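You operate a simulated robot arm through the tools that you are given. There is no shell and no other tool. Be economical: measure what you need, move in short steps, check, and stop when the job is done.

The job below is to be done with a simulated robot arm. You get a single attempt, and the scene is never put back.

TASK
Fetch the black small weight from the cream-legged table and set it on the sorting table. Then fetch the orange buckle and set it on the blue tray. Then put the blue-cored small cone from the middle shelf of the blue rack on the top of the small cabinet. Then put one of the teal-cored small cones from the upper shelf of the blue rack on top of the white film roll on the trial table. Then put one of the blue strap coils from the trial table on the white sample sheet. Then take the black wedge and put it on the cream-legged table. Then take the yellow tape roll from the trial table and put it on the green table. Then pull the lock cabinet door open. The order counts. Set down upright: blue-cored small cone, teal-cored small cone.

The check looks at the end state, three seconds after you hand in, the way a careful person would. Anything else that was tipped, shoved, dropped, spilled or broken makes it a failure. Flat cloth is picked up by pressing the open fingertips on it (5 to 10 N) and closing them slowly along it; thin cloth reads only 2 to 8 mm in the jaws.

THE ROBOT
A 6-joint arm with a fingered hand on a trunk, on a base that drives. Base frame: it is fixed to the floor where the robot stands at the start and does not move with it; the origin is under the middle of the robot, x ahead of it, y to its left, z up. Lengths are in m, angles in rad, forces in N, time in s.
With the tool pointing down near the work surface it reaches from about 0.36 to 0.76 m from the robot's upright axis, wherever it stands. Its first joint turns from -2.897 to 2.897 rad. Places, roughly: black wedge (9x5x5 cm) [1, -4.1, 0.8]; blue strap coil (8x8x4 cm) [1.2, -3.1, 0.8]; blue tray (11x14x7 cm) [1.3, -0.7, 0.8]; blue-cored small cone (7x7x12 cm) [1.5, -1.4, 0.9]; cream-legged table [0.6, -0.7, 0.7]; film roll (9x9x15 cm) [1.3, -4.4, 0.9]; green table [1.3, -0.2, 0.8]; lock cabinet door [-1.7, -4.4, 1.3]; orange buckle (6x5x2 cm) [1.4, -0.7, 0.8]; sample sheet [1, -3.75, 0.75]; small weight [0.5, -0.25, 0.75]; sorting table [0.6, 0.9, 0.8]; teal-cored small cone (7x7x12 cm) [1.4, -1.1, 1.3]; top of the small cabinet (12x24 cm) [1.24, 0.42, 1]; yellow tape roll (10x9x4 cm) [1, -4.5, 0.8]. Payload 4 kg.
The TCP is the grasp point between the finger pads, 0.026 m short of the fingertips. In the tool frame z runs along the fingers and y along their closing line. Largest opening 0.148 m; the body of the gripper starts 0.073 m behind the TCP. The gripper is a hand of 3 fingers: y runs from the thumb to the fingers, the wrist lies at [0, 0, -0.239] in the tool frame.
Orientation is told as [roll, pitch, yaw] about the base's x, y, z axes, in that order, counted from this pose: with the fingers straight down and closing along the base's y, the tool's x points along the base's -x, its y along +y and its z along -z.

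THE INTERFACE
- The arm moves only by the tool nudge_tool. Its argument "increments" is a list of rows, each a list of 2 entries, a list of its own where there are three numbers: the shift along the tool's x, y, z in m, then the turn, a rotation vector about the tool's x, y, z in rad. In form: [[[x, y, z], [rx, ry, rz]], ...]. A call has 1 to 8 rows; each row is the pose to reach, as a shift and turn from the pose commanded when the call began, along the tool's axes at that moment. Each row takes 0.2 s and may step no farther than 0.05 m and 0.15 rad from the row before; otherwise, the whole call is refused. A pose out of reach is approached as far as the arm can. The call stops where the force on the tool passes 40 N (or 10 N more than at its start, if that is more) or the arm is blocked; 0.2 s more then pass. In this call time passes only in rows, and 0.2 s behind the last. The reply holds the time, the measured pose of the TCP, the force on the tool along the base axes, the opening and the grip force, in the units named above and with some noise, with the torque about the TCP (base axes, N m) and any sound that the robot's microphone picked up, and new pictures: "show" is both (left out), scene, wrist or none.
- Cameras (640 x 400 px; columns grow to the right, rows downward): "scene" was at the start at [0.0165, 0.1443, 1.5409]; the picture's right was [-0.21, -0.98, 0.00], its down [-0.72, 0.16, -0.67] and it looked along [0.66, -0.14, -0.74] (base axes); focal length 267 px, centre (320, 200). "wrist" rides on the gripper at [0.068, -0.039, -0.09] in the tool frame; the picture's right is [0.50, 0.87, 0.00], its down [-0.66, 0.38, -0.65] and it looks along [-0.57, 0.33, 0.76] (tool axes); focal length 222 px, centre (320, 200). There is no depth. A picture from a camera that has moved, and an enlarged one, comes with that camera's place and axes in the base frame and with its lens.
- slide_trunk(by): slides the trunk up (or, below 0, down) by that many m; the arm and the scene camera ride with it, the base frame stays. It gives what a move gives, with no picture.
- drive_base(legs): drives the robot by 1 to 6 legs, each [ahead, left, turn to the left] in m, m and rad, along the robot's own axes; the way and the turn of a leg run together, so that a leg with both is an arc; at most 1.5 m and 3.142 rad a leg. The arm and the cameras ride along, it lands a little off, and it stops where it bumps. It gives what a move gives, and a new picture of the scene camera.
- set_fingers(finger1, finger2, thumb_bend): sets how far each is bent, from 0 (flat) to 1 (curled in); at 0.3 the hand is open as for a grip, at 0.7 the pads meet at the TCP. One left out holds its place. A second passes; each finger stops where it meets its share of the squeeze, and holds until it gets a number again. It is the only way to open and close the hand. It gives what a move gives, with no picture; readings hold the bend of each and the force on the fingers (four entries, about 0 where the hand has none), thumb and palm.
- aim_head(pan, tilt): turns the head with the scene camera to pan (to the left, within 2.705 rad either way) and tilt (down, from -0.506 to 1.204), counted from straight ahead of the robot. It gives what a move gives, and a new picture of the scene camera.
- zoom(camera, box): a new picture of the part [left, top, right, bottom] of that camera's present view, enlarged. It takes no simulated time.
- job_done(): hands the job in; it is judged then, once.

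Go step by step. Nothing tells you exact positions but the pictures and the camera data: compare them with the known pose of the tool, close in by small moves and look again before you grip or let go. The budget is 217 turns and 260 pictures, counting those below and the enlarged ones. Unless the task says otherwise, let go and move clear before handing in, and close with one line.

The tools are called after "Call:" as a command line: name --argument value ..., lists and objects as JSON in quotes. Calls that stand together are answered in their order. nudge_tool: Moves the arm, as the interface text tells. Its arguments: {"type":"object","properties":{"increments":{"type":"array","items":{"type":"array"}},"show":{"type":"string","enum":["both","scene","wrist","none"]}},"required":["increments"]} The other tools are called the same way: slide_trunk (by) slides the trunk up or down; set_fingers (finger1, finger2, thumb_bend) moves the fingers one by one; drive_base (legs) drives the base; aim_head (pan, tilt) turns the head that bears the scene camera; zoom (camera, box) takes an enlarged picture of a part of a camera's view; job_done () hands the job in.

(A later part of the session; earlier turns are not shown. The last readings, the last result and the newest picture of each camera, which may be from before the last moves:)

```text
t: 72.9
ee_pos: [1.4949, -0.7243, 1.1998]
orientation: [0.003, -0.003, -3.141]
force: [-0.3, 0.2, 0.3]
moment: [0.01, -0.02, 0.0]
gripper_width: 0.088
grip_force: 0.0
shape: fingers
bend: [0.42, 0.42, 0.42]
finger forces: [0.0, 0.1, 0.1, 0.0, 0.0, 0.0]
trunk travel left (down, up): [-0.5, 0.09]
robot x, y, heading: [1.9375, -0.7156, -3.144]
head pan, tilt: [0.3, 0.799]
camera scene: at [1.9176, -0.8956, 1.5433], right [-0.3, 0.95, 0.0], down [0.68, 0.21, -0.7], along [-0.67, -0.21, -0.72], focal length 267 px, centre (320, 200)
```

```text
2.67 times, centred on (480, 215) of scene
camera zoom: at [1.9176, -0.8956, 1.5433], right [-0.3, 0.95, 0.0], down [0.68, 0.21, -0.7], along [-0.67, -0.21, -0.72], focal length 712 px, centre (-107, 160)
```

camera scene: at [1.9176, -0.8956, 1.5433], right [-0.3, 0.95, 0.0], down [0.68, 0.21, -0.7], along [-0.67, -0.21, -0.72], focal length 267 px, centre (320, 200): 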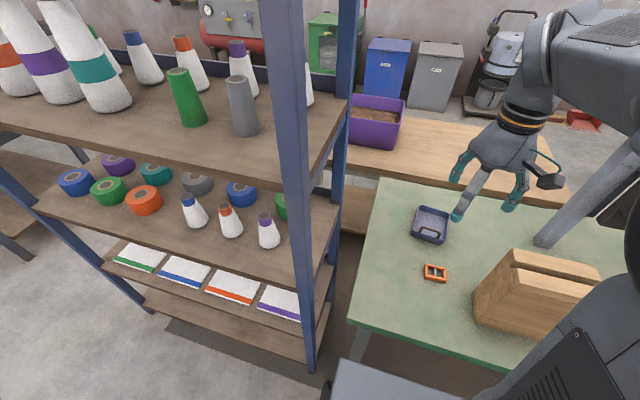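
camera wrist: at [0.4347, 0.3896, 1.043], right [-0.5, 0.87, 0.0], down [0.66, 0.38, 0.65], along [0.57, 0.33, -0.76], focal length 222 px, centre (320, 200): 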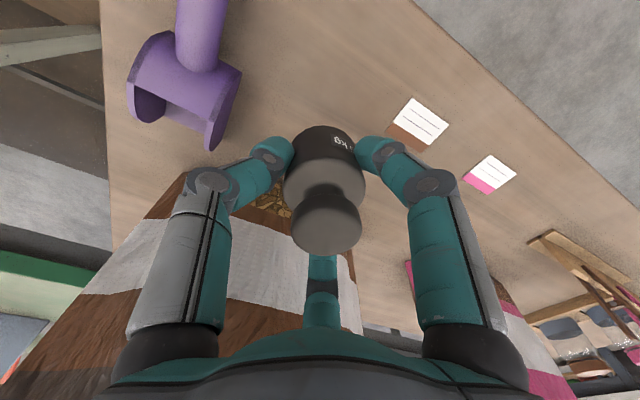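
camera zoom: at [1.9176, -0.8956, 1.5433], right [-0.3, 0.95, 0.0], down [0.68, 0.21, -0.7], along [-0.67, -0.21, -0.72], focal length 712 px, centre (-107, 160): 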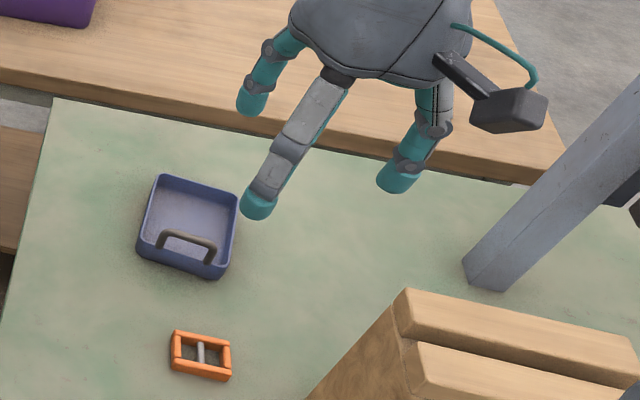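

Buckle at about [1.425, -0.688], long side along y. I'll move the hand over it and look with the wrist camera.

Call:
nudge_tool --increments '[[[-0.02, -0.01, 0.04], [0, 0, 0]], [[-0.035, -0.02, 0.085], [0, 0, 0]], [[-0.05, -0.03, 0.13], [0, 0, 0]], [[-0.065, -0.036, 0.175], [0, 0, 0]], [[-0.07, -0.036, 0.22], [0, 0, 0]], [[-0.07, -0.036, 0.26], [0, 0, 0]], [[-0.07, -0.036, 0.3], [0, 0, 0]]]'

Call:
set_fingers --finger1 0.4 --finger2 0.4 --thumb_bend 0.4

```text
t: 74.5
ee_pos: [1.4227, -0.6885, 0.8997]
orientation: [0.003, -0.005, -3.138]
force: [0.0, 0.4, -0.2]
moment: [0.03, 0.01, -0.02]
gripper_width: 0.0881
grip_force: 0.0
shape: fingers
bend: [0.42, 0.42, 0.42]
finger forces: [0.0, 0.1, 0.0, 0.0, 0.1, 0.1]
trunk travel left (down, up): [-0.5, 0.09]
robot x, y, heading: [1.9397, -0.711, -3.14]
head pan, tilt: [0.3, 0.799]
camera scene: at [1.918, -0.8956, 1.5434], right [-0.3, 0.95, 0.0], down [0.68, 0.21, -0.7], along [-0.67, -0.21, -0.72], focal length 267 px, centre (320, 200)
camera wrist: at [1.4901, -0.65, 0.9899], right [0.5, -0.87, 0.0], down [-0.65, -0.38, 0.66], along [-0.57, -0.33, -0.75], focal length 222 px, centre (320, 200)
```

scene: 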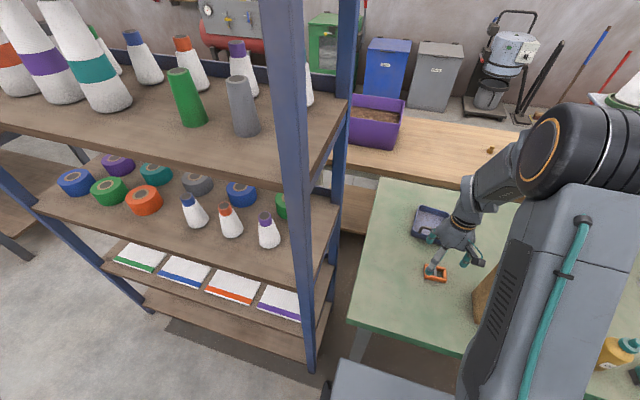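
wrist: 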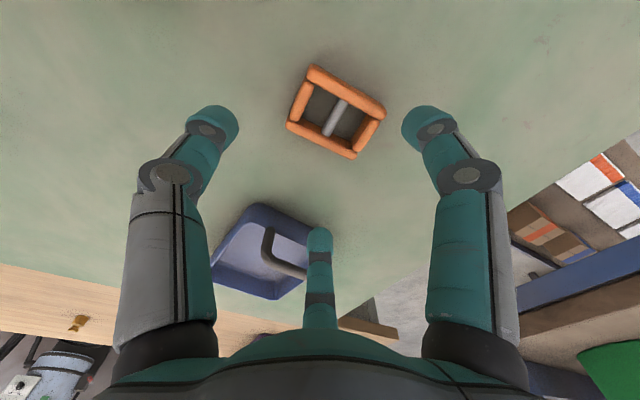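

```text
t: 75.5
ee_pos: [1.4226, -0.688, 0.9004]
orientation: [0.005, -0.006, -3.14]
force: [-0.6, -0.1, -0.3]
moment: [0.02, -0.04, -0.02]
gripper_width: 0.0944
grip_force: 0.1
shape: fingers
bend: [0.4, 0.4, 0.4]
finger forces: [0.1, 0.0, 0.0, 0.0, 0.0, 0.0]
trunk travel left (down, up): [-0.5, 0.09]
robot x, y, heading: [1.9349, -0.7132, -3.142]
head pan, tilt: [0.3, 0.799]
```

The buckle triangulates to [1.439, -0.693], mid-height about 0.82, aligned with the axes. I'll centre and lower to just above the table.

Call:
nudge_tool --increments '[[[0.016, 0.005, 0.02], [0, 0, 0]], [[0.016, 0.005, 0.045], [0, 0, 0]], [[0.016, 0.005, 0.058], [0, 0, 0]]]'

Call:
zoom --camera "scene" --box '[380, 200, 500, 290]'

```text
t: 76.2
ee_pos: [1.4372, -0.6942, 0.85]
orientation: [0.002, -0.014, 3.142]
force: [0.7, 1.6, 22.2]
moment: [-0.02, -1.02, -0.09]
gripper_width: 0.0975
grip_force: 10.8
shape: fingers
bend: [0.38, 0.4, 0.4]
finger forces: [15.6, 0.0, 0.1, 0.1, 6.6, 0.0]
trunk travel left (down, up): [-0.5, 0.09]
robot x, y, heading: [1.9347, -0.7099, -3.14]
head pan, tilt: [0.3, 0.799]
stopped in row 3: the force on the tool passed its limit at 57 N (the readings are from after the stop); the commanded pose is now the measured one
camera scene: at [1.9191, -0.8957, 1.5438], right [-0.3, 0.95, 0.0], down [0.68, 0.21, -0.7], along [-0.67, -0.21, -0.72], focal length 267 px, centre (320, 200)
camera wrist: at [1.5054, -0.6559, 0.9402], right [0.5, -0.87, 0.0], down [-0.65, -0.37, 0.66], along [-0.58, -0.33, -0.75], focal length 222 px, centre (320, 200)
```

scene: 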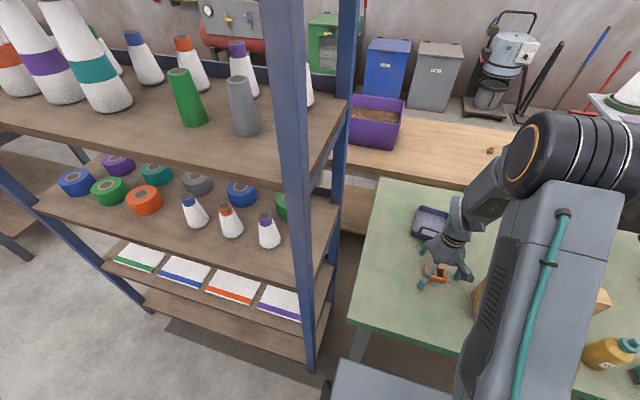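
wrist: 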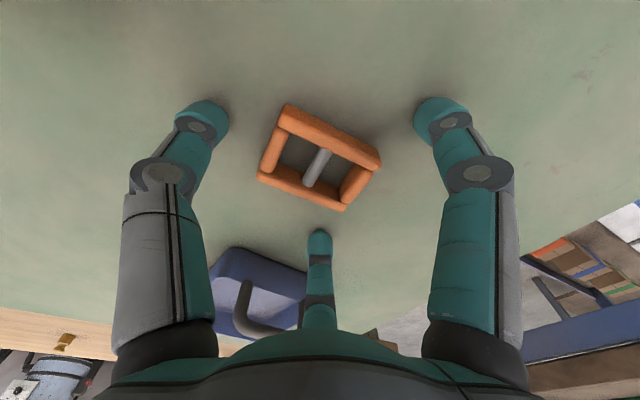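

```text
4.44 times, centred on (440, 245) of scene
camera zoom: at [1.9191, -0.8957, 1.5438], right [-0.3, 0.95, 0.0], down [0.68, 0.21, -0.7], along [-0.67, -0.21, -0.72], focal length 1186 px, centre (-213, 0)
```

zoom: 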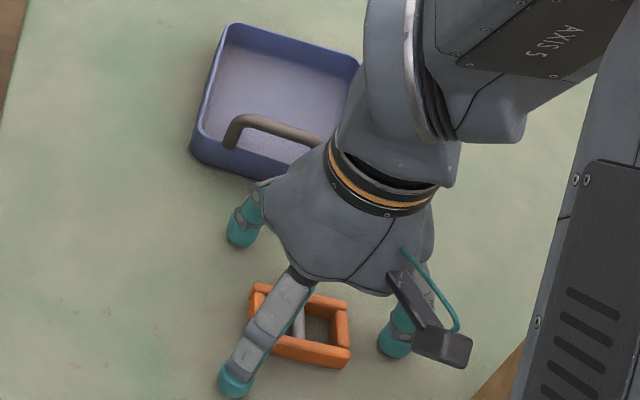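

The open fingertips touched the table at TCP z 0.85, with the buckle centred between them. I'll ease up 2 mm and close.

Call:
nudge_tool --increments '[[[0.004, -0.001, -0.003], [0, 0, 0]]]' --show "none"

Call:
set_fingers --finger1 0.7 --finger2 0.7 --thumb_bend 0.7

Call:
nudge_tool --increments '[[[0, 0, -0.02], [0, 0, 0]], [[0, 0, -0.05], [0, 0, 0]]]'

```text
t: 76.6
ee_pos: [1.441, -0.6932, 0.8511]
orientation: [0.003, -0.01, 3.139]
force: [-1.4, -0.6, 5.9]
moment: [-0.2, -0.34, -0.07]
gripper_width: 0.0955
grip_force: 3.2
shape: fingers
bend: [0.4, 0.4, 0.4]
finger forces: [6.3, 0.1, 0.0, 0.0, 0.2, 0.1]
trunk travel left (down, up): [-0.5, 0.09]
robot x, y, heading: [1.936, -0.7114, -3.141]
head pan, tilt: [0.3, 0.799]
```

```text
t: 77.6
ee_pos: [1.4415, -0.6936, 0.8524]
orientation: [0.003, -0.013, 3.139]
force: [6.2, -4.9, 23.0]
moment: [-0.72, -1.31, -0.06]
gripper_width: 0.0425
grip_force: 14.7
shape: fingers
bend: [0.44, 0.66, 0.69]
finger forces: [24.3, 2.8, 0.1, 0.0, 2.4, 0.1]
trunk travel left (down, up): [-0.5, 0.09]
robot x, y, heading: [1.9348, -0.7097, -3.141]
head pan, tilt: [0.3, 0.799]
```

```text
t: 78.2
ee_pos: [1.4425, -0.6925, 0.9001]
orientation: [0.003, -0.012, 3.142]
force: [-0.1, -0.6, -0.8]
moment: [0.01, -0.01, -0.01]
gripper_width: 0.039
grip_force: 8.8
shape: fingers
bend: [0.47, 0.66, 0.68]
finger forces: [7.3, 4.6, 0.1, 0.1, 4.8, 0.0]
trunk travel left (down, up): [-0.5, 0.09]
robot x, y, heading: [1.9337, -0.7108, -3.142]
head pan, tilt: [0.3, 0.799]
camera scene: at [1.9179, -0.8956, 1.5432], right [-0.3, 0.95, 0.0], down [0.68, 0.21, -0.7], along [-0.67, -0.21, -0.72], focal length 267 px, centre (320, 200)
camera wrist: at [1.511, -0.6548, 0.9898], right [0.5, -0.87, 0.0], down [-0.65, -0.38, 0.66], along [-0.58, -0.33, -0.75], focal length 222 px, centre (320, 200)
```

scene: 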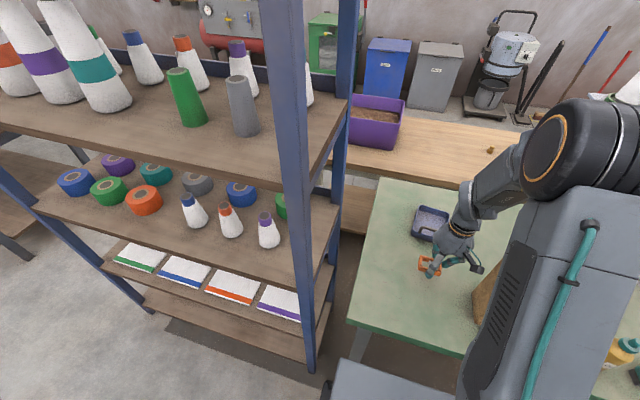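
wrist: 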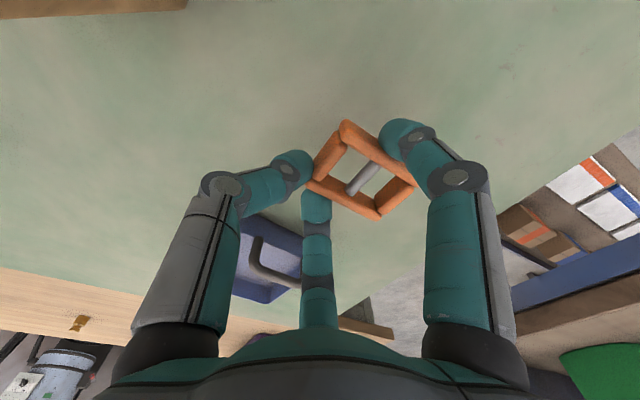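

It looks as though the buckle came up between the fingers, at an angle. Checking closely.

Call:
zoom --camera "scene" --box '[390, 190, 510, 280]'

Call:
zoom --camera "wrist" --box '[200, 90, 480, 265]'

```text
4.44 times, centred on (450, 235) of scene
camera zoom: at [1.9179, -0.8956, 1.5432], right [-0.3, 0.95, 0.0], down [0.68, 0.21, -0.7], along [-0.67, -0.21, -0.72], focal length 1186 px, centre (-258, 44)
```

zoom: 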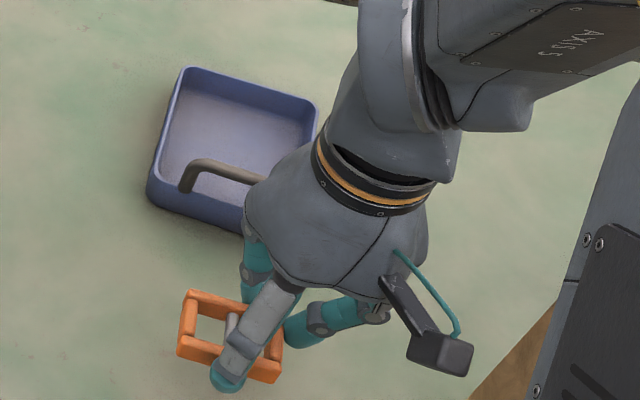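

```text
2.29 times, centred on (340, 178) of wrist
camera zoom: at [1.511, -0.6548, 0.9898], right [0.5, -0.87, 0.0], down [-0.65, -0.38, 0.66], along [-0.58, -0.33, -0.75], focal length 508 px, centre (274, 251)
```

zoom: 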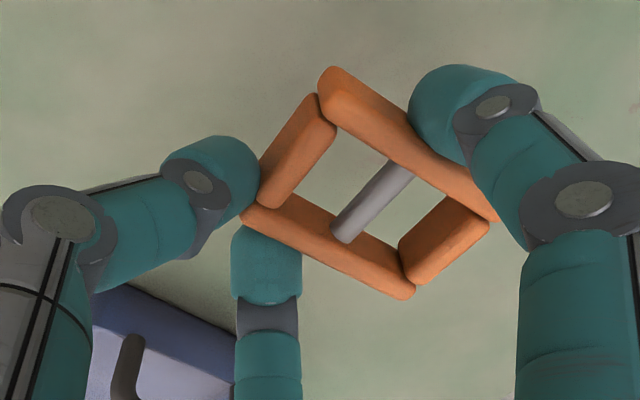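

The buckle is held flat, offset about (+0.012, -0.024) from the TCP. I'll lift and carry it over the tray (centre ≈[1.25, -0.714]).

Call:
nudge_tool --increments '[[[0, 0, -0.04], [0, 0, 0]], [[-0.03, 0, -0.07], [0, 0, 0]], [[-0.07, 0, -0.07], [0, 0, 0]], [[-0.115, -0.001, -0.07], [0, 0, 0]], [[-0.16, -0.002, -0.07], [0, 0, 0]], [[-0.19, -0.002, -0.07], [0, 0, 0]], [[-0.212, -0.002, -0.07], [0, 0, 0]]]'

Call:
zoom --camera "scene" --box '[390, 160, 510, 250]'

```text
t: 79.8
ee_pos: [1.2311, -0.6916, 0.9752]
orientation: [0.006, -0.01, 3.143]
force: [0.2, -0.3, -1.1]
moment: [-0.02, -0.03, -0.01]
gripper_width: 0.0385
grip_force: 8.4
shape: fingers
bend: [0.47, 0.66, 0.68]
finger forces: [7.2, 4.8, 0.0, 0.1, 4.5, 0.0]
trunk travel left (down, up): [-0.5, 0.09]
robot x, y, heading: [1.9373, -0.7108, -3.137]
head pan, tilt: [0.3, 0.799]
camera scene: at [1.9177, -0.8956, 1.5433], right [-0.3, 0.95, 0.0], down [0.68, 0.21, -0.7], along [-0.67, -0.21, -0.72], focal length 267 px, centre (320, 200)
camera wrist: at [1.2994, -0.653, 1.0646], right [0.5, -0.87, 0.0], down [-0.65, -0.38, 0.66], along [-0.57, -0.33, -0.75], focal length 222 px, centre (320, 200)
```

scene: 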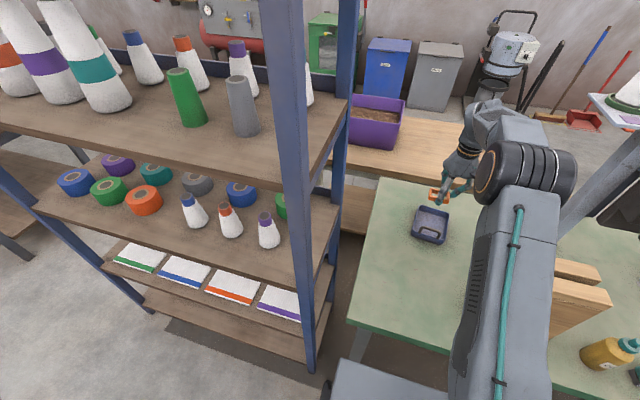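
wrist: 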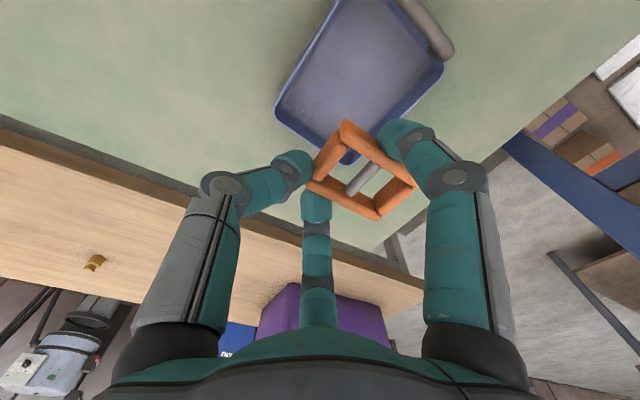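

```text
4.44 times, centred on (450, 205) of scene
camera zoom: at [1.9177, -0.8956, 1.5433], right [-0.3, 0.95, 0.0], down [0.68, 0.21, -0.7], along [-0.67, -0.21, -0.72], focal length 1186 px, centre (-258, 178)
```

zoom: 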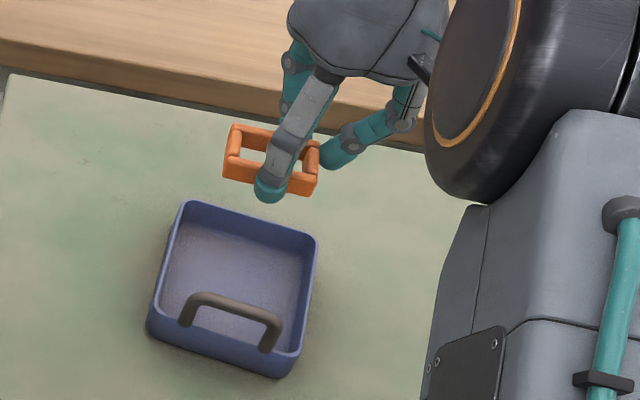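

The buckle is above the tray. I'll lower to rim height, keeping clear of the handle, then release.

Call:
nudge_tool --increments '[[[-0.007, -0.003, 0.03], [0, 0, 0]], [[-0.007, -0.003, 0.06], [0, 0, 0]], [[-0.007, -0.003, 0.075], [0, 0, 0]], [[-0.007, -0.003, 0.087], [0, 0, 0]]]'

Call:
zoom --camera "scene" --box '[390, 160, 510, 250]'

```text
t: 80.8
ee_pos: [1.2234, -0.6897, 0.8865]
orientation: [0.003, -0.011, 3.141]
force: [-0.7, 0.7, -0.4]
moment: [0.04, 0.01, 0.0]
gripper_width: 0.0384
grip_force: 7.8
shape: fingers
bend: [0.47, 0.66, 0.68]
finger forces: [7.2, 4.8, 0.0, 0.1, 4.4, 0.1]
trunk travel left (down, up): [-0.5, 0.09]
robot x, y, heading: [1.9338, -0.708, -3.133]
head pan, tilt: [0.3, 0.799]
camera scene: at [1.9179, -0.8956, 1.5433], right [-0.3, 0.95, 0.0], down [0.68, 0.21, -0.7], along [-0.67, -0.21, -0.72], focal length 267 px, centre (320, 200)
camera wrist: at [1.2906, -0.6511, 0.9757], right [0.5, -0.87, 0.0], down [-0.65, -0.38, 0.66], along [-0.57, -0.33, -0.75], focal length 222 px, centre (320, 200)
```

scene: 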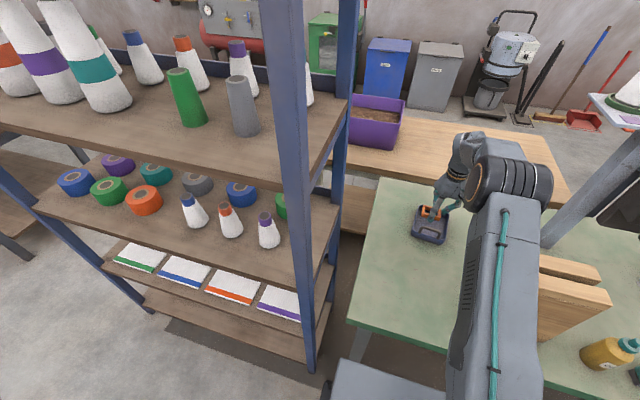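
wrist: 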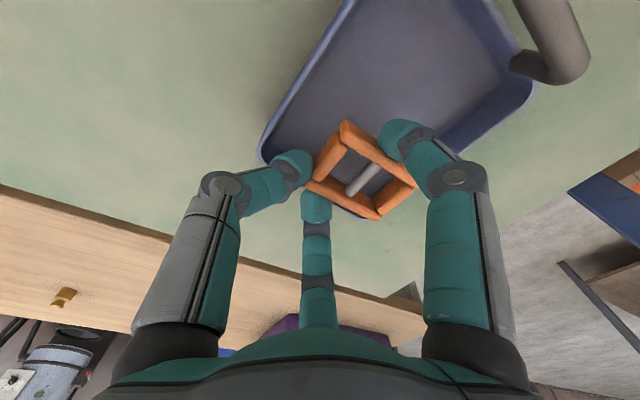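

```text
4.44 times, centred on (450, 205) of scene
camera zoom: at [1.9179, -0.8956, 1.5433], right [-0.3, 0.95, 0.0], down [0.68, 0.21, -0.7], along [-0.67, -0.21, -0.72], focal length 1186 px, centre (-258, 178)
```

zoom: 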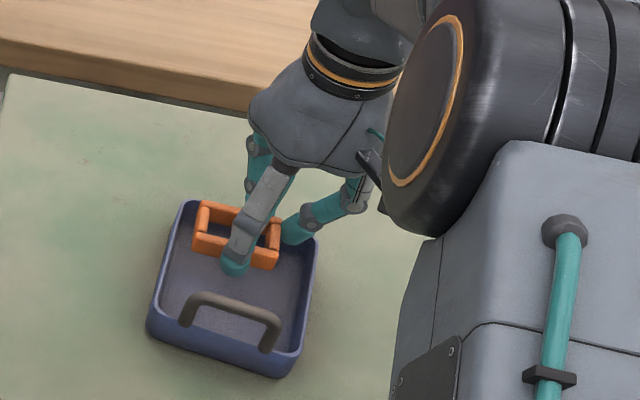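

The buckle is too near the far wall; there is still room toward the handle. I'll shift it 2 cm back and lower slightly.

Call:
nudge_tool --increments '[[[0.02, 0, 0], [0, 0, 0]], [[0.02, 0, 0.01], [0, 0, 0]], [[0.02, 0, 0.018], [0, 0, 0]]]'

Call:
zoom --camera "scene" --box '[390, 160, 510, 250]'

```text
t: 81.6
ee_pos: [1.2422, -0.6879, 0.8689]
orientation: [0.003, -0.011, 3.141]
force: [1.0, -0.5, -1.5]
moment: [0.03, 0.02, 0.01]
gripper_width: 0.0384
grip_force: 8.6
shape: fingers
bend: [0.47, 0.66, 0.68]
finger forces: [7.1, 4.8, 0.1, 0.0, 4.4, 0.0]
trunk travel left (down, up): [-0.5, 0.09]
robot x, y, heading: [1.9373, -0.7088, -3.139]
head pan, tilt: [0.3, 0.799]
camera scene: at [1.9176, -0.8956, 1.5433], right [-0.3, 0.95, 0.0], down [0.68, 0.21, -0.7], along [-0.67, -0.21, -0.72], focal length 267 px, centre (320, 200)
camera wrist: at [1.3107, -0.6506, 0.9576], right [0.5, -0.87, 0.0], down [-0.65, -0.37, 0.66], along [-0.57, -0.33, -0.75], focal length 222 px, centre (320, 200)
```

scene: 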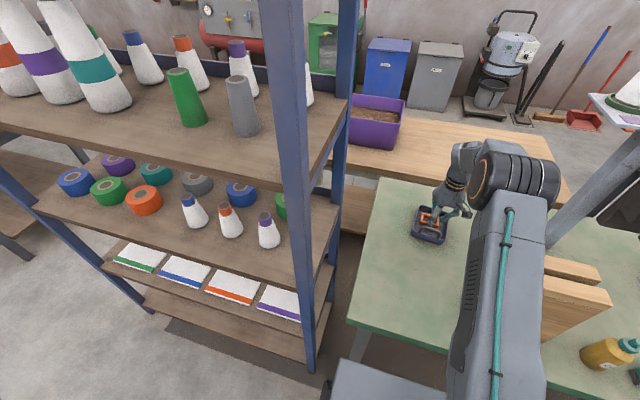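
wrist: 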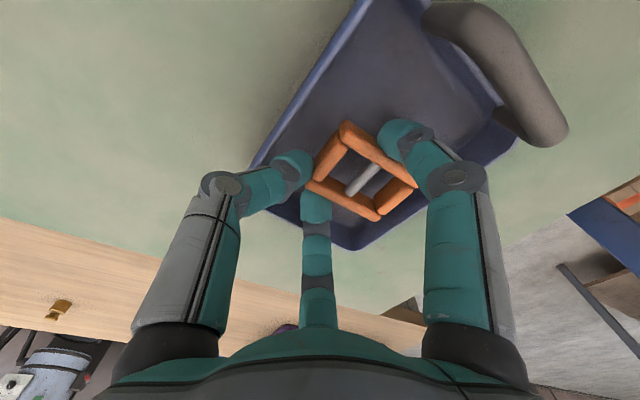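

```text
4.44 times, centred on (450, 205) of scene
camera zoom: at [1.9176, -0.8956, 1.5433], right [-0.3, 0.95, 0.0], down [0.68, 0.21, -0.7], along [-0.67, -0.21, -0.72], focal length 1186 px, centre (-258, 178)
```

zoom: 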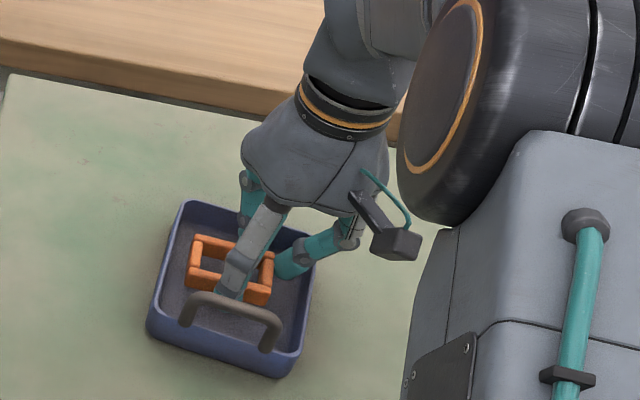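

The buckle now hangs low inside the tray. I'll open only slightly to release.

Call:
set_fingers --finger1 0.43 --finger2 0.6 --thumb_bend 0.62

Call:
zoom --camera "wrist" --box '[200, 60, 520, 260]'

```text
t: 82.6
ee_pos: [1.2433, -0.689, 0.868]
orientation: [0.003, -0.01, 3.14]
force: [0.3, 0.1, 0.4]
moment: [0.02, -0.01, 0.0]
gripper_width: 0.056
grip_force: 0.1
shape: fingers
bend: [0.43, 0.6, 0.62]
finger forces: [0.0, 0.1, 0.0, 0.0, 0.1, 0.0]
trunk travel left (down, up): [-0.5, 0.09]
robot x, y, heading: [1.9363, -0.7098, -3.136]
head pan, tilt: [0.3, 0.799]
```

```text
2.00 times, centred on (360, 160) of wrist
camera zoom: at [1.3107, -0.6506, 0.958], right [0.5, -0.87, 0.0], down [-0.65, -0.38, 0.66], along [-0.57, -0.33, -0.75], focal length 444 px, centre (240, 280)
```

zoom: 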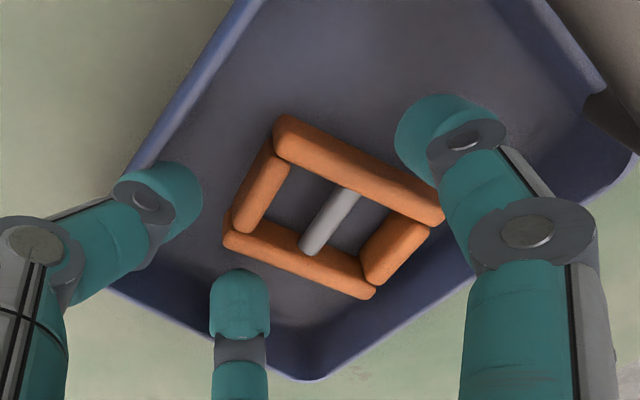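

The buckle lies flat in the tray. I'll raise the hand clear and pull it back.

Call:
nudge_tool --increments '[[[0, 0, -0.04], [0, 0, 0]], [[0, 0, -0.09], [0, 0, 0]], [[0, 0, -0.14], [0, 0, 0]], [[0, 0, -0.19], [0, 0, 0]], [[0, 0, -0.24], [0, 0, 0]], [[0.02, 0, -0.285], [0, 0, 0]], [[0.06, 0, -0.31], [0, 0, 0]], [[0.105, 0, -0.32], [0, 0, 0]]]' --show "scene"

Call:
nudge_tool --increments '[[[0.05, 0, 0], [0, 0, 0]], [[0.1, 0, 0], [0, 0, 0]], [[0.15, 0, 0], [0, 0, 0]]]' --show "none"

Call:
drive_base --legs '[[-0.2, 0, 0], [0, 0.71, 0]]'

```text
t: 84.4
ee_pos: [1.35, -0.687, 1.1867]
orientation: [0.003, -0.012, 3.14]
force: [0.4, 0.4, 0.3]
moment: [0.0, -0.01, -0.01]
gripper_width: 0.0562
grip_force: 0.0
shape: fingers
bend: [0.43, 0.6, 0.62]
finger forces: [0.1, 0.1, 0.0, 0.1, 0.0, 0.0]
trunk travel left (down, up): [-0.5, 0.09]
robot x, y, heading: [1.9334, -0.7086, -3.14]
head pan, tilt: [0.3, 0.799]
camera scene: at [1.9184, -0.8956, 1.5433], right [-0.3, 0.95, 0.0], down [0.68, 0.21, -0.7], along [-0.67, -0.21, -0.72], focal length 267 px, centre (320, 200)
```

scene: 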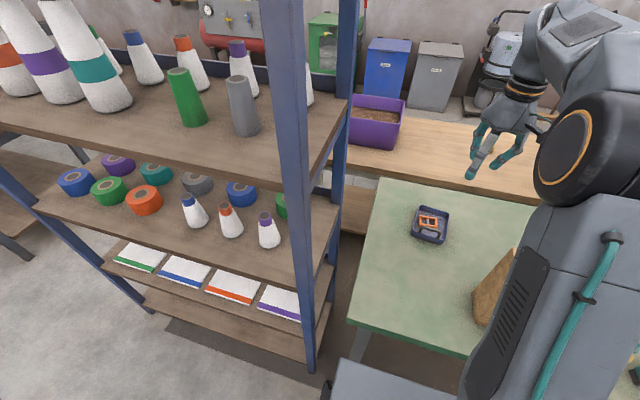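

```text
t: 85.2
ee_pos: [1.5, -0.6867, 1.1873]
orientation: [0.002, -0.013, 3.139]
force: [0.1, -0.1, -0.1]
moment: [-0.02, -0.02, -0.01]
gripper_width: 0.056
grip_force: 0.1
shape: fingers
bend: [0.43, 0.6, 0.62]
finger forces: [0.0, 0.0, 0.0, 0.0, 0.1, 0.0]
trunk travel left (down, up): [-0.5, 0.09]
robot x, y, heading: [1.9337, -0.7099, -3.137]
head pan, tilt: [0.3, 0.799]
```

```text
t: 90.4
ee_pos: [1.7043, -1.4157, 1.1869]
orientation: [0.005, -0.011, -3.132]
force: [0.0, -0.5, -0.4]
moment: [-0.01, -0.02, 0.0]
gripper_width: 0.0562
grip_force: 0.0
shape: fingers
bend: [0.43, 0.6, 0.62]
finger forces: [0.0, 0.0, 0.0, 0.0, 0.1, 0.1]
trunk travel left (down, up): [-0.5, 0.09]
robot x, y, heading: [2.1405, -1.4343, -3.131]
head pan, tilt: [0.3, 0.799]
camera scene: at [2.1251, -1.6206, 1.5433], right [-0.31, 0.95, 0.0], down [0.68, 0.22, -0.7], along [-0.66, -0.21, -0.72], focal length 267 px, centre (320, 200)
```

scene: 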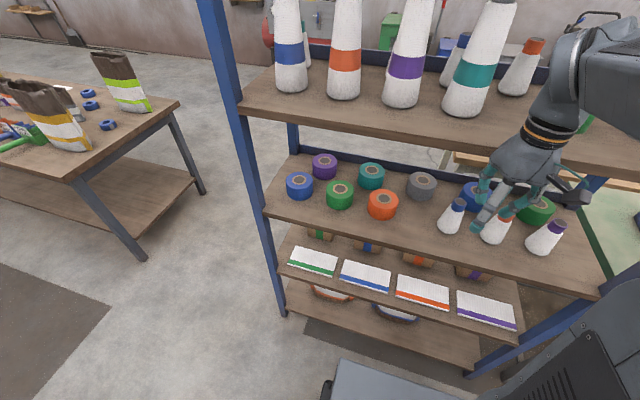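

The blue-cored cone stands at about [1.488, -1.395], shelf at z≈0.857. I'll tilt the hand 45° toward the rack, and set the fingers half-open.

Call:
set_fingers --finger1 0.42 --finger2 0.42 --thumb_bend 0.42

Call:
nudge_tool --increments '[[[0, 0, 0.03], [0, -0.13, 0]], [[0, 0, 0.06], [0, -0.26, 0]], [[0, 0, 0.09], [0, -0.39, 0]], [[0, 0, 0.12], [0, -0.52, 0]], [[0, 0, 0.15], [0, -0.65, 0]], [[0, 0, 0.18], [0, -0.78, 0]]]'

```text
t: 91.4
ee_pos: [1.7046, -1.4155, 1.1877]
orientation: [0.002, -0.01, -3.133]
force: [-0.3, -0.7, 0.0]
moment: [0.02, 0.02, 0.01]
gripper_width: 0.0881
grip_force: 0.0
shape: fingers
bend: [0.42, 0.42, 0.42]
finger forces: [0.0, 0.0, 0.0, 0.1, 0.1, 0.1]
trunk travel left (down, up): [-0.5, 0.09]
robot x, y, heading: [2.1425, -1.4358, -3.136]
head pan, tilt: [0.3, 0.799]
```

```text
t: 92.8
ee_pos: [1.7037, -1.4108, 1.052]
orientation: [-0.033, -0.654, -3.137]
force: [-0.8, -0.5, 0.6]
moment: [-0.03, -0.02, 0.02]
gripper_width: 0.0881
grip_force: 0.0
shape: fingers
bend: [0.42, 0.42, 0.42]
finger forces: [0.0, 0.0, 0.0, 0.0, 0.0, 0.0]
out of reach, approached as far as the arm can: row 5, 6
trunk travel left (down, up): [-0.5, 0.09]
robot x, y, heading: [2.1398, -1.4345, -3.133]
head pan, tilt: [0.3, 0.799]
camera scene: at [2.1238, -1.6203, 1.5433], right [-0.31, 0.95, 0.0], down [0.68, 0.22, -0.7], along [-0.66, -0.21, -0.72], focal length 267 px, centre (320, 200)
camera wrist: at [1.8115, -1.3742, 1.0842], right [0.39, -0.86, -0.32], down [-0.13, -0.4, 0.91], along [-0.91, -0.31, -0.27], focal length 222 px, centre (320, 200)
```

scene: 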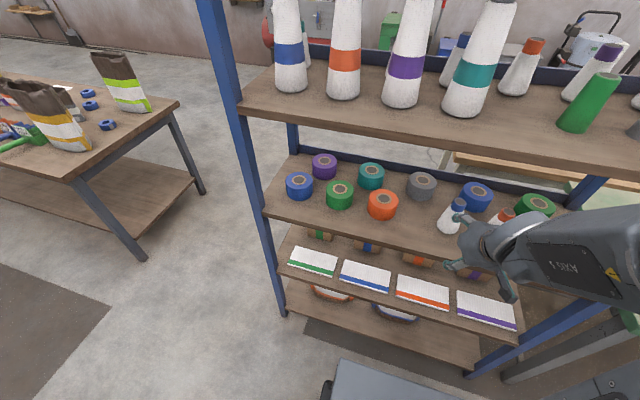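
wrist: 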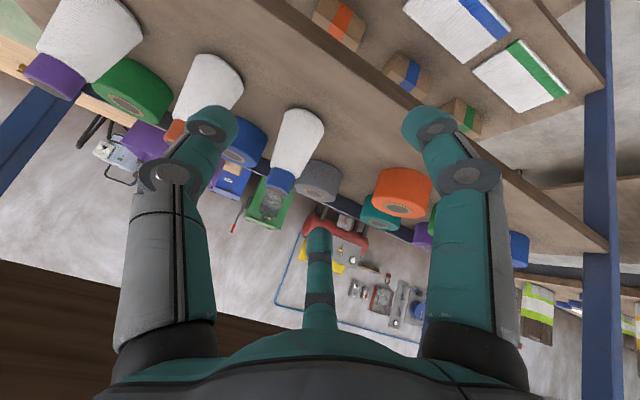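

Triangulation puts the cone top at [1.517, -1.41, 1.00] (shelf ≈0.88). The rack edge is at x≈1.64, so I want a flatter approach: back off 0.1 m, lower the trunk, and tilt more.

Call:
drive_base --legs '[[-0.1, 0.0, 0]]'

Call:
slide_trunk --by -0.25

Call:
nudge_tool --increments '[[[-0.005, 0, -0.04], [0.0, -0.1, 0]], [[-0.01, 0, -0.08], [0.0, -0.2, 0]], [[-0.015, 0, -0.12], [0.0, -0.3, 0]], [[-0.02, 0, -0.16], [0.0, -0.4, 0]]]'

```text
t: 93.9
ee_pos: [1.8045, -1.4098, 1.0537]
orientation: [-0.03, -0.653, -3.136]
force: [0.4, -0.4, 0.1]
moment: [0.0, 0.01, -0.02]
gripper_width: 0.0882
grip_force: 0.0
shape: fingers
bend: [0.42, 0.42, 0.42]
finger forces: [0.1, 0.1, 0.0, 0.1, 0.1, 0.1]
trunk travel left (down, up): [-0.5, 0.09]
robot x, y, heading: [2.2415, -1.431, -3.128]
head pan, tilt: [0.3, 0.799]
camera scene: at [2.2268, -1.6195, 1.5433], right [-0.31, 0.95, 0.0], down [0.68, 0.22, -0.7], along [-0.66, -0.21, -0.72], focal length 267 px, centre (320, 200)
```

scene: 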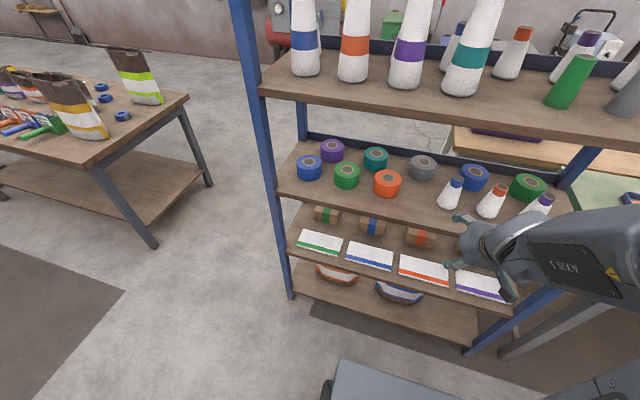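

```text
t: 96.5
ee_pos: [1.8047, -1.4094, 0.8042]
orientation: [-0.029, -0.653, -3.136]
force: [0.7, 0.2, 0.7]
moment: [0.01, 0.0, -0.03]
gripper_width: 0.0883
grip_force: 0.2
shape: fingers
bend: [0.42, 0.42, 0.42]
finger forces: [0.1, 0.0, 0.0, 0.0, 0.0, 0.0]
trunk travel left (down, up): [-0.25, 0.34]
robot x, y, heading: [2.2417, -1.431, -3.131]
head pan, tilt: [0.3, 0.799]
```

```text
t: 97.6
ee_pos: [1.8549, -1.4119, 0.9112]
orientation: [0.005, -0.878, 3.131]
force: [0.3, -1.0, -0.6]
moment: [0.0, -0.02, 0.02]
gripper_width: 0.0883
grip_force: 0.0
shape: fingers
bend: [0.42, 0.42, 0.42]
finger forces: [0.0, 0.1, 0.1, 0.0, 0.0, 0.1]
out of reach, approached as far as the arm can: row 1, 2, 3, 4
trunk travel left (down, up): [-0.25, 0.34]
robot x, y, heading: [2.2422, -1.4363, -3.134]
head pan, tilt: [0.3, 0.799]
stopped in row 4: the arm was blocked; the commanded pose is now the measured one
camera scene: at [2.2264, -1.6195, 1.2931], right [-0.31, 0.95, 0.0], down [0.68, 0.22, -0.7], along [-0.66, -0.21, -0.72], focal length 267 px, centre (320, 200)
camera wrist: at [1.9672, -1.3741, 0.9163], right [0.31, -0.87, -0.38], down [0.08, -0.38, 0.92], along [-0.95, -0.32, -0.04], focal length 222 px, centre (320, 200)
```

scene: 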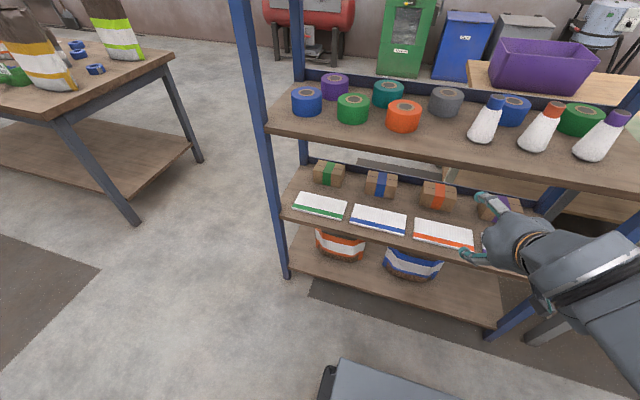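
wrist: 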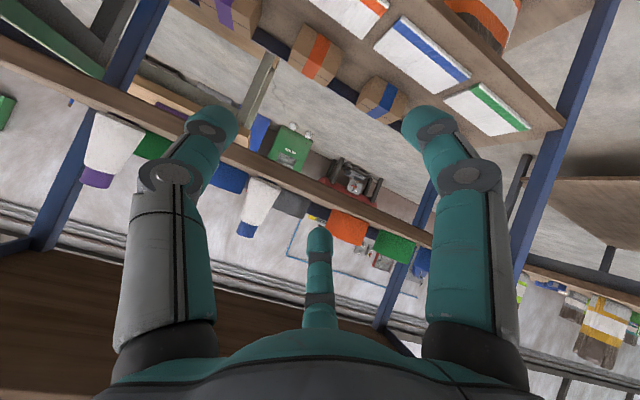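

The hand is now tilted 50° but too near the robot. I'll extend forward and up to just outside the shelf, level with the cone.

Call:
nudge_tool --increments '[[[-0.035, 0, 0.008], [0, 0, 0]], [[-0.07, 0, 0.016], [0, -0.05, 0]], [[-0.105, 0, 0.024], [0, -0.1, 0]], [[-0.143, 0, 0.031], [0, -0.15, 0]]]'

```text
t: 98.6
ee_pos: [1.7397, -1.4098, 1.0037]
orientation: [0.006, -1.035, 3.13]
force: [0.2, -1.1, 0.7]
moment: [-0.02, 0.0, 0.05]
gripper_width: 0.0883
grip_force: 0.0
shape: fingers
bend: [0.42, 0.42, 0.42]
finger forces: [0.1, 0.0, 0.1, 0.0, 0.0, 0.0]
trunk travel left (down, up): [-0.25, 0.34]
robot x, y, heading: [2.2473, -1.4302, -3.129]
head pan, tilt: [0.3, 0.799]
camera scene: at [2.2265, -1.6195, 1.2933], right [-0.31, 0.95, 0.0], down [0.68, 0.22, -0.7], along [-0.66, -0.21, -0.72], focal length 267 px, centre (320, 200)
camera wrist: at [1.8505, -1.3727, 0.9926], right [0.25, -0.87, -0.43], down [0.22, -0.38, 0.9], along [-0.94, -0.32, 0.1], focal length 222 px, centre (320, 200)
```

scene: 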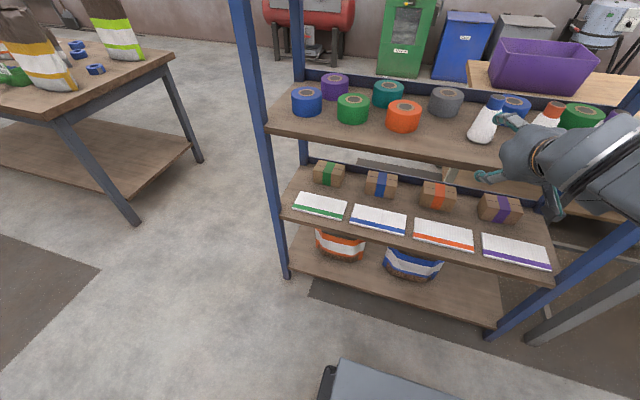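
wrist: 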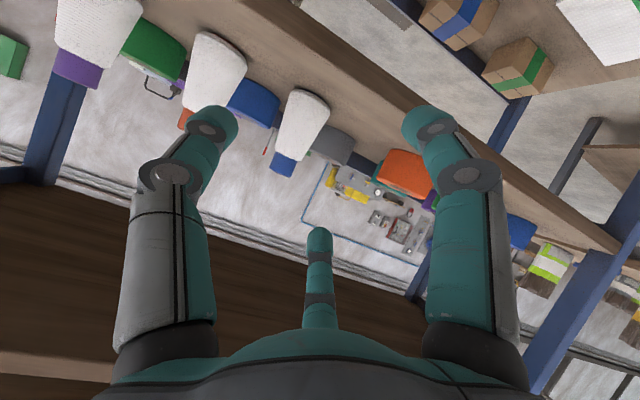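

Good approach attitude. Cone axis ≈[1.513, -1.407]; I'll slide in most of the way and check.

Call:
nudge_tool --increments '[[[-0.017, -0.001, 0.043], [0, 0, 0]], [[-0.034, -0.002, 0.085], [0, 0, 0]], [[-0.051, -0.002, 0.128], [0, 0, 0]], [[-0.066, -0.002, 0.165], [0, 0, 0]]]'

Call:
zoom --camera "scene" --box '[420, 60, 640, 200]'

```text
t: 99.6
ee_pos: [1.5634, -1.4095, 0.9767]
orientation: [0.005, -1.036, 3.132]
force: [0.3, -0.4, -0.3]
moment: [0.03, -0.03, 0.02]
gripper_width: 0.0882
grip_force: 0.0
shape: fingers
bend: [0.42, 0.42, 0.42]
finger forces: [0.1, 0.0, 0.0, 0.0, 0.1, 0.1]
trunk travel left (down, up): [-0.25, 0.34]
robot x, y, heading: [2.2393, -1.434, -3.13]
head pan, tilt: [0.3, 0.799]
camera scene: at [2.2267, -1.6195, 1.2933], right [-0.31, 0.95, 0.0], down [0.68, 0.22, -0.7], along [-0.66, -0.21, -0.72], focal length 267 px, centre (320, 200)
camera wrist: at [1.676, -1.3718, 0.9656], right [0.25, -0.87, -0.43], down [0.22, -0.38, 0.9], along [-0.94, -0.32, 0.1], focal length 222 px, centre (320, 200)
```

scene: 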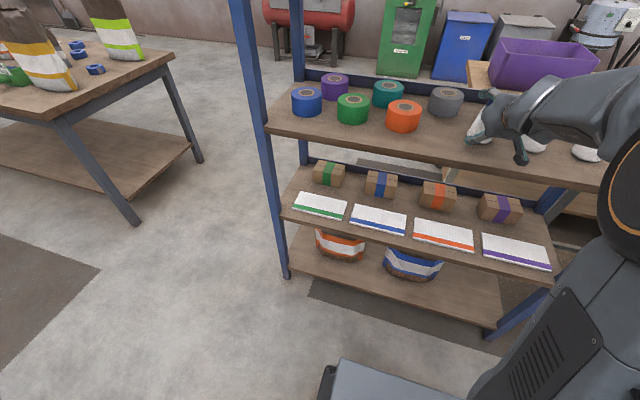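
wrist: 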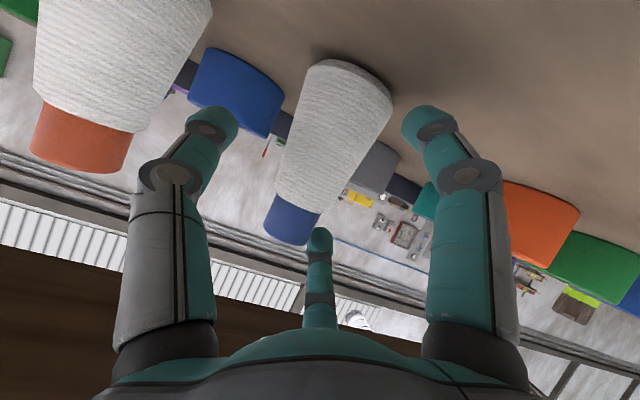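

```text
2.86 times, centred on (530, 130) of scene
camera zoom: at [2.2267, -1.6195, 1.2933], right [-0.31, 0.95, 0.0], down [0.68, 0.22, -0.7], along [-0.66, -0.21, -0.72], focal length 762 px, centre (-280, 400)
```

zoom: 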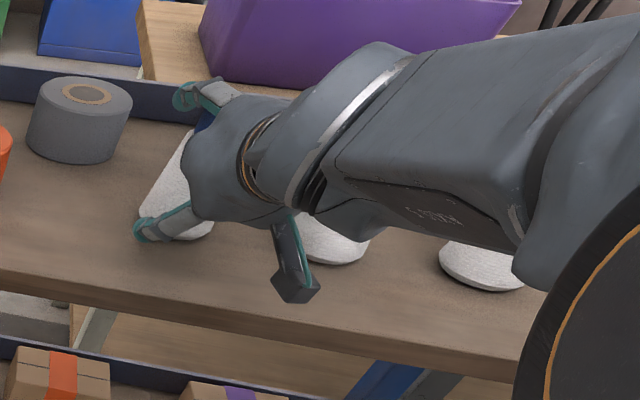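

The fingers straddle the cone properly. Going in the last 5 cm at constant height.

Call:
nudge_tool --increments '[[[-0.013, 0.0, 0.021], [0, 0, 0]], [[-0.025, 0.0, 0.043], [0, 0, 0]]]' --show "wrist"

```text
t: 100.2
ee_pos: [1.5141, -1.4079, 0.9762]
orientation: [0.006, -1.034, 3.133]
force: [0.2, -1.1, -0.2]
moment: [-0.04, 0.0, -0.05]
gripper_width: 0.0893
grip_force: 0.7
shape: fingers
bend: [0.42, 0.42, 0.42]
finger forces: [0.4, 0.0, 0.1, 0.0, 0.1, 0.1]
trunk travel left (down, up): [-0.25, 0.34]
robot x, y, heading: [2.2432, -1.4331, -3.134]
head pan, tilt: [0.3, 0.799]
camera wrist: at [1.6265, -1.3698, 0.964], right [0.25, -0.87, -0.43], down [0.22, -0.38, 0.9], along [-0.94, -0.32, 0.1], focal length 222 px, centre (320, 200)
```

wrist: 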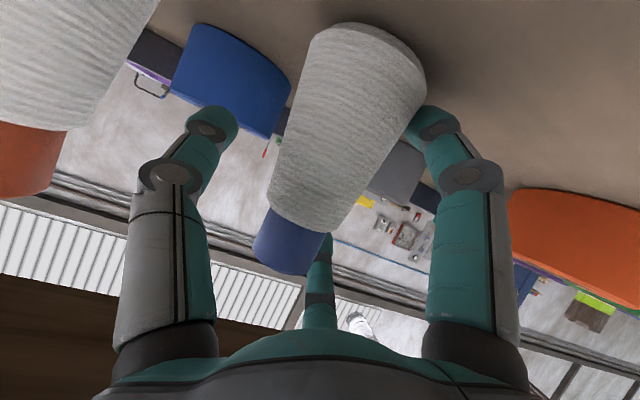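

The lower finger just brushes the cone; I'll shift 5 mm to centre, then close.

Call:
nudge_tool --increments '[[[0, 0.005, 0.0], [0, 0, 0]]]' --show "none"

Call:
set_fingers --finger1 0.7 --finger2 0.7 --thumb_bend 0.7

Call:
zoom --camera "wrist" --box '[100, 0, 580, 300]'

```text
t: 100.6
ee_pos: [1.5139, -1.412, 0.9767]
orientation: [0.004, -1.033, 3.133]
force: [-0.3, -0.1, 0.0]
moment: [-0.01, 0.0, 0.05]
gripper_width: 0.0889
grip_force: 0.0
shape: fingers
bend: [0.42, 0.42, 0.42]
finger forces: [0.0, 0.0, 0.0, 0.0, 0.0, 0.0]
trunk travel left (down, up): [-0.25, 0.34]
robot x, y, heading: [2.2397, -1.4311, -3.135]
head pan, tilt: [0.3, 0.799]
```

```text
t: 101.6
ee_pos: [1.5142, -1.4111, 0.9779]
orientation: [0.005, -1.034, 3.134]
force: [-1.6, 3.1, 5.8]
moment: [0.09, 0.02, 0.0]
gripper_width: 0.0387
grip_force: 16.6
shape: fingers
bend: [0.59, 0.66, 0.62]
finger forces: [10.7, 4.1, 0.0, 0.0, 18.6, 0.1]
trunk travel left (down, up): [-0.25, 0.34]
robot x, y, heading: [2.2432, -1.4315, -3.135]
head pan, tilt: [0.3, 0.799]
```

```text
1.33 times, centred on (340, 150) of wrist
camera zoom: at [1.6265, -1.3747, 0.9651], right [0.25, -0.87, -0.43], down [0.22, -0.38, 0.9], along [-0.94, -0.32, 0.1], focal length 296 px, centre (293, 267)
```

zoom: 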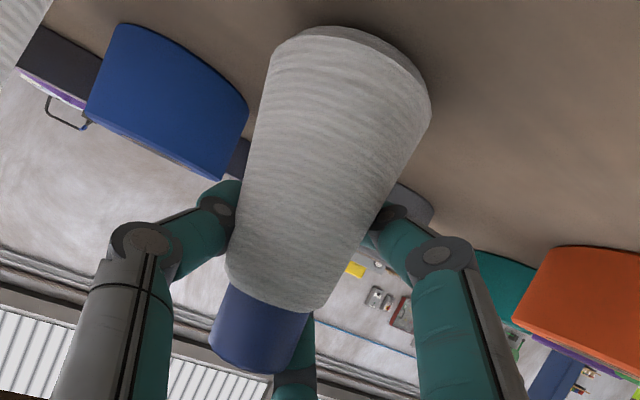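

Gripped at 17 N. Lifting 3 cm, then backing out.

Call:
nudge_tool --increments '[[[-0.013, 0, -0.008], [0, 0, 0]], [[-0.026, 0, -0.015], [0, 0, 0]], [[-0.034, 0, -0.02], [0, 0, 0]]]' --show "scene"

Call:
nudge_tool --increments '[[[0.02, 0, -0.034], [0, 0, 0]], [[0.04, 0, -0.068], [0, 0, 0]], [[0.06, 0, -0.102], [0, 0, 0]], [[0.08, 0, -0.136], [0, 0, 0]], [[0.1, 0, -0.17], [0, 0, 0]], [[0.12, 0, -0.204], [0, 0, 0]]]'

```text
t: 102.4
ee_pos: [1.5154, -1.4123, 1.0141]
orientation: [0.006, -1.034, 3.132]
force: [0.4, 0.1, -2.1]
moment: [0.01, -0.02, 0.0]
gripper_width: 0.0383
grip_force: 15.8
shape: fingers
bend: [0.59, 0.67, 0.62]
finger forces: [11.0, 4.5, 0.0, 0.1, 15.9, 0.1]
trunk travel left (down, up): [-0.25, 0.34]
robot x, y, heading: [2.2435, -1.4356, -3.131]
head pan, tilt: [0.3, 0.799]
camera scene: at [2.2261, -1.6195, 1.2933], right [-0.31, 0.95, 0.0], down [0.68, 0.22, -0.7], along [-0.66, -0.21, -0.72], focal length 267 px, centre (320, 200)
```

scene: 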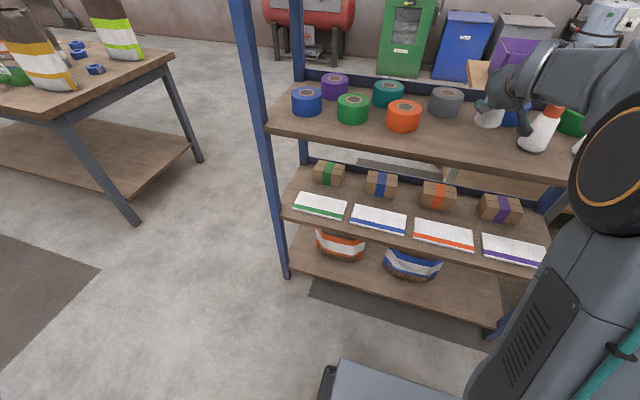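

```text
t: 103.8
ee_pos: [1.7521, -1.4128, 1.0151]
orientation: [0.004, -1.033, 3.13]
force: [-0.5, -0.5, -3.0]
moment: [0.0, 0.0, 0.01]
gripper_width: 0.0386
grip_force: 16.3
shape: fingers
bend: [0.59, 0.67, 0.62]
finger forces: [11.0, 4.6, 0.1, 0.1, 15.7, 0.0]
trunk travel left (down, up): [-0.25, 0.34]
robot x, y, heading: [2.2421, -1.4332, -3.133]
head pan, tilt: [0.3, 0.799]
camera scene: at [2.2258, -1.6194, 1.2933], right [-0.31, 0.95, 0.0], down [0.68, 0.22, -0.7], along [-0.66, -0.21, -0.72], focal length 267 px, centre (320, 200)
camera wrist: at [1.864, -1.3762, 1.0031], right [0.25, -0.87, -0.43], down [0.22, -0.38, 0.9], along [-0.94, -0.32, 0.1], focal length 222 px, centre (320, 200)
```

scene: 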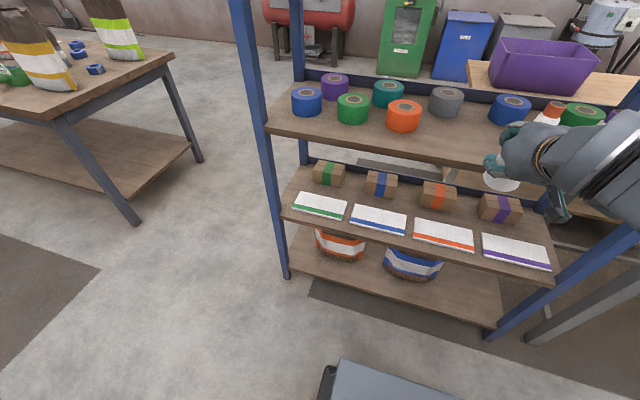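
wrist: 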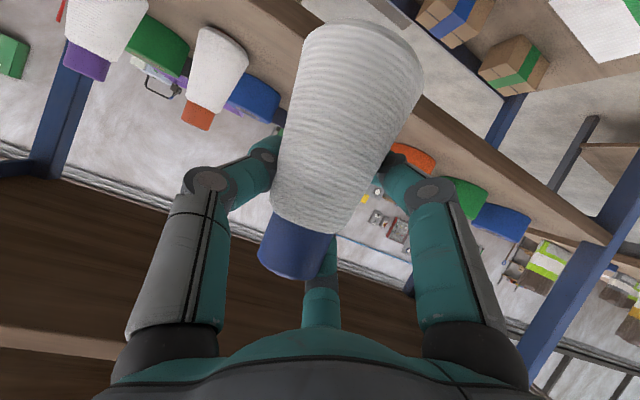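

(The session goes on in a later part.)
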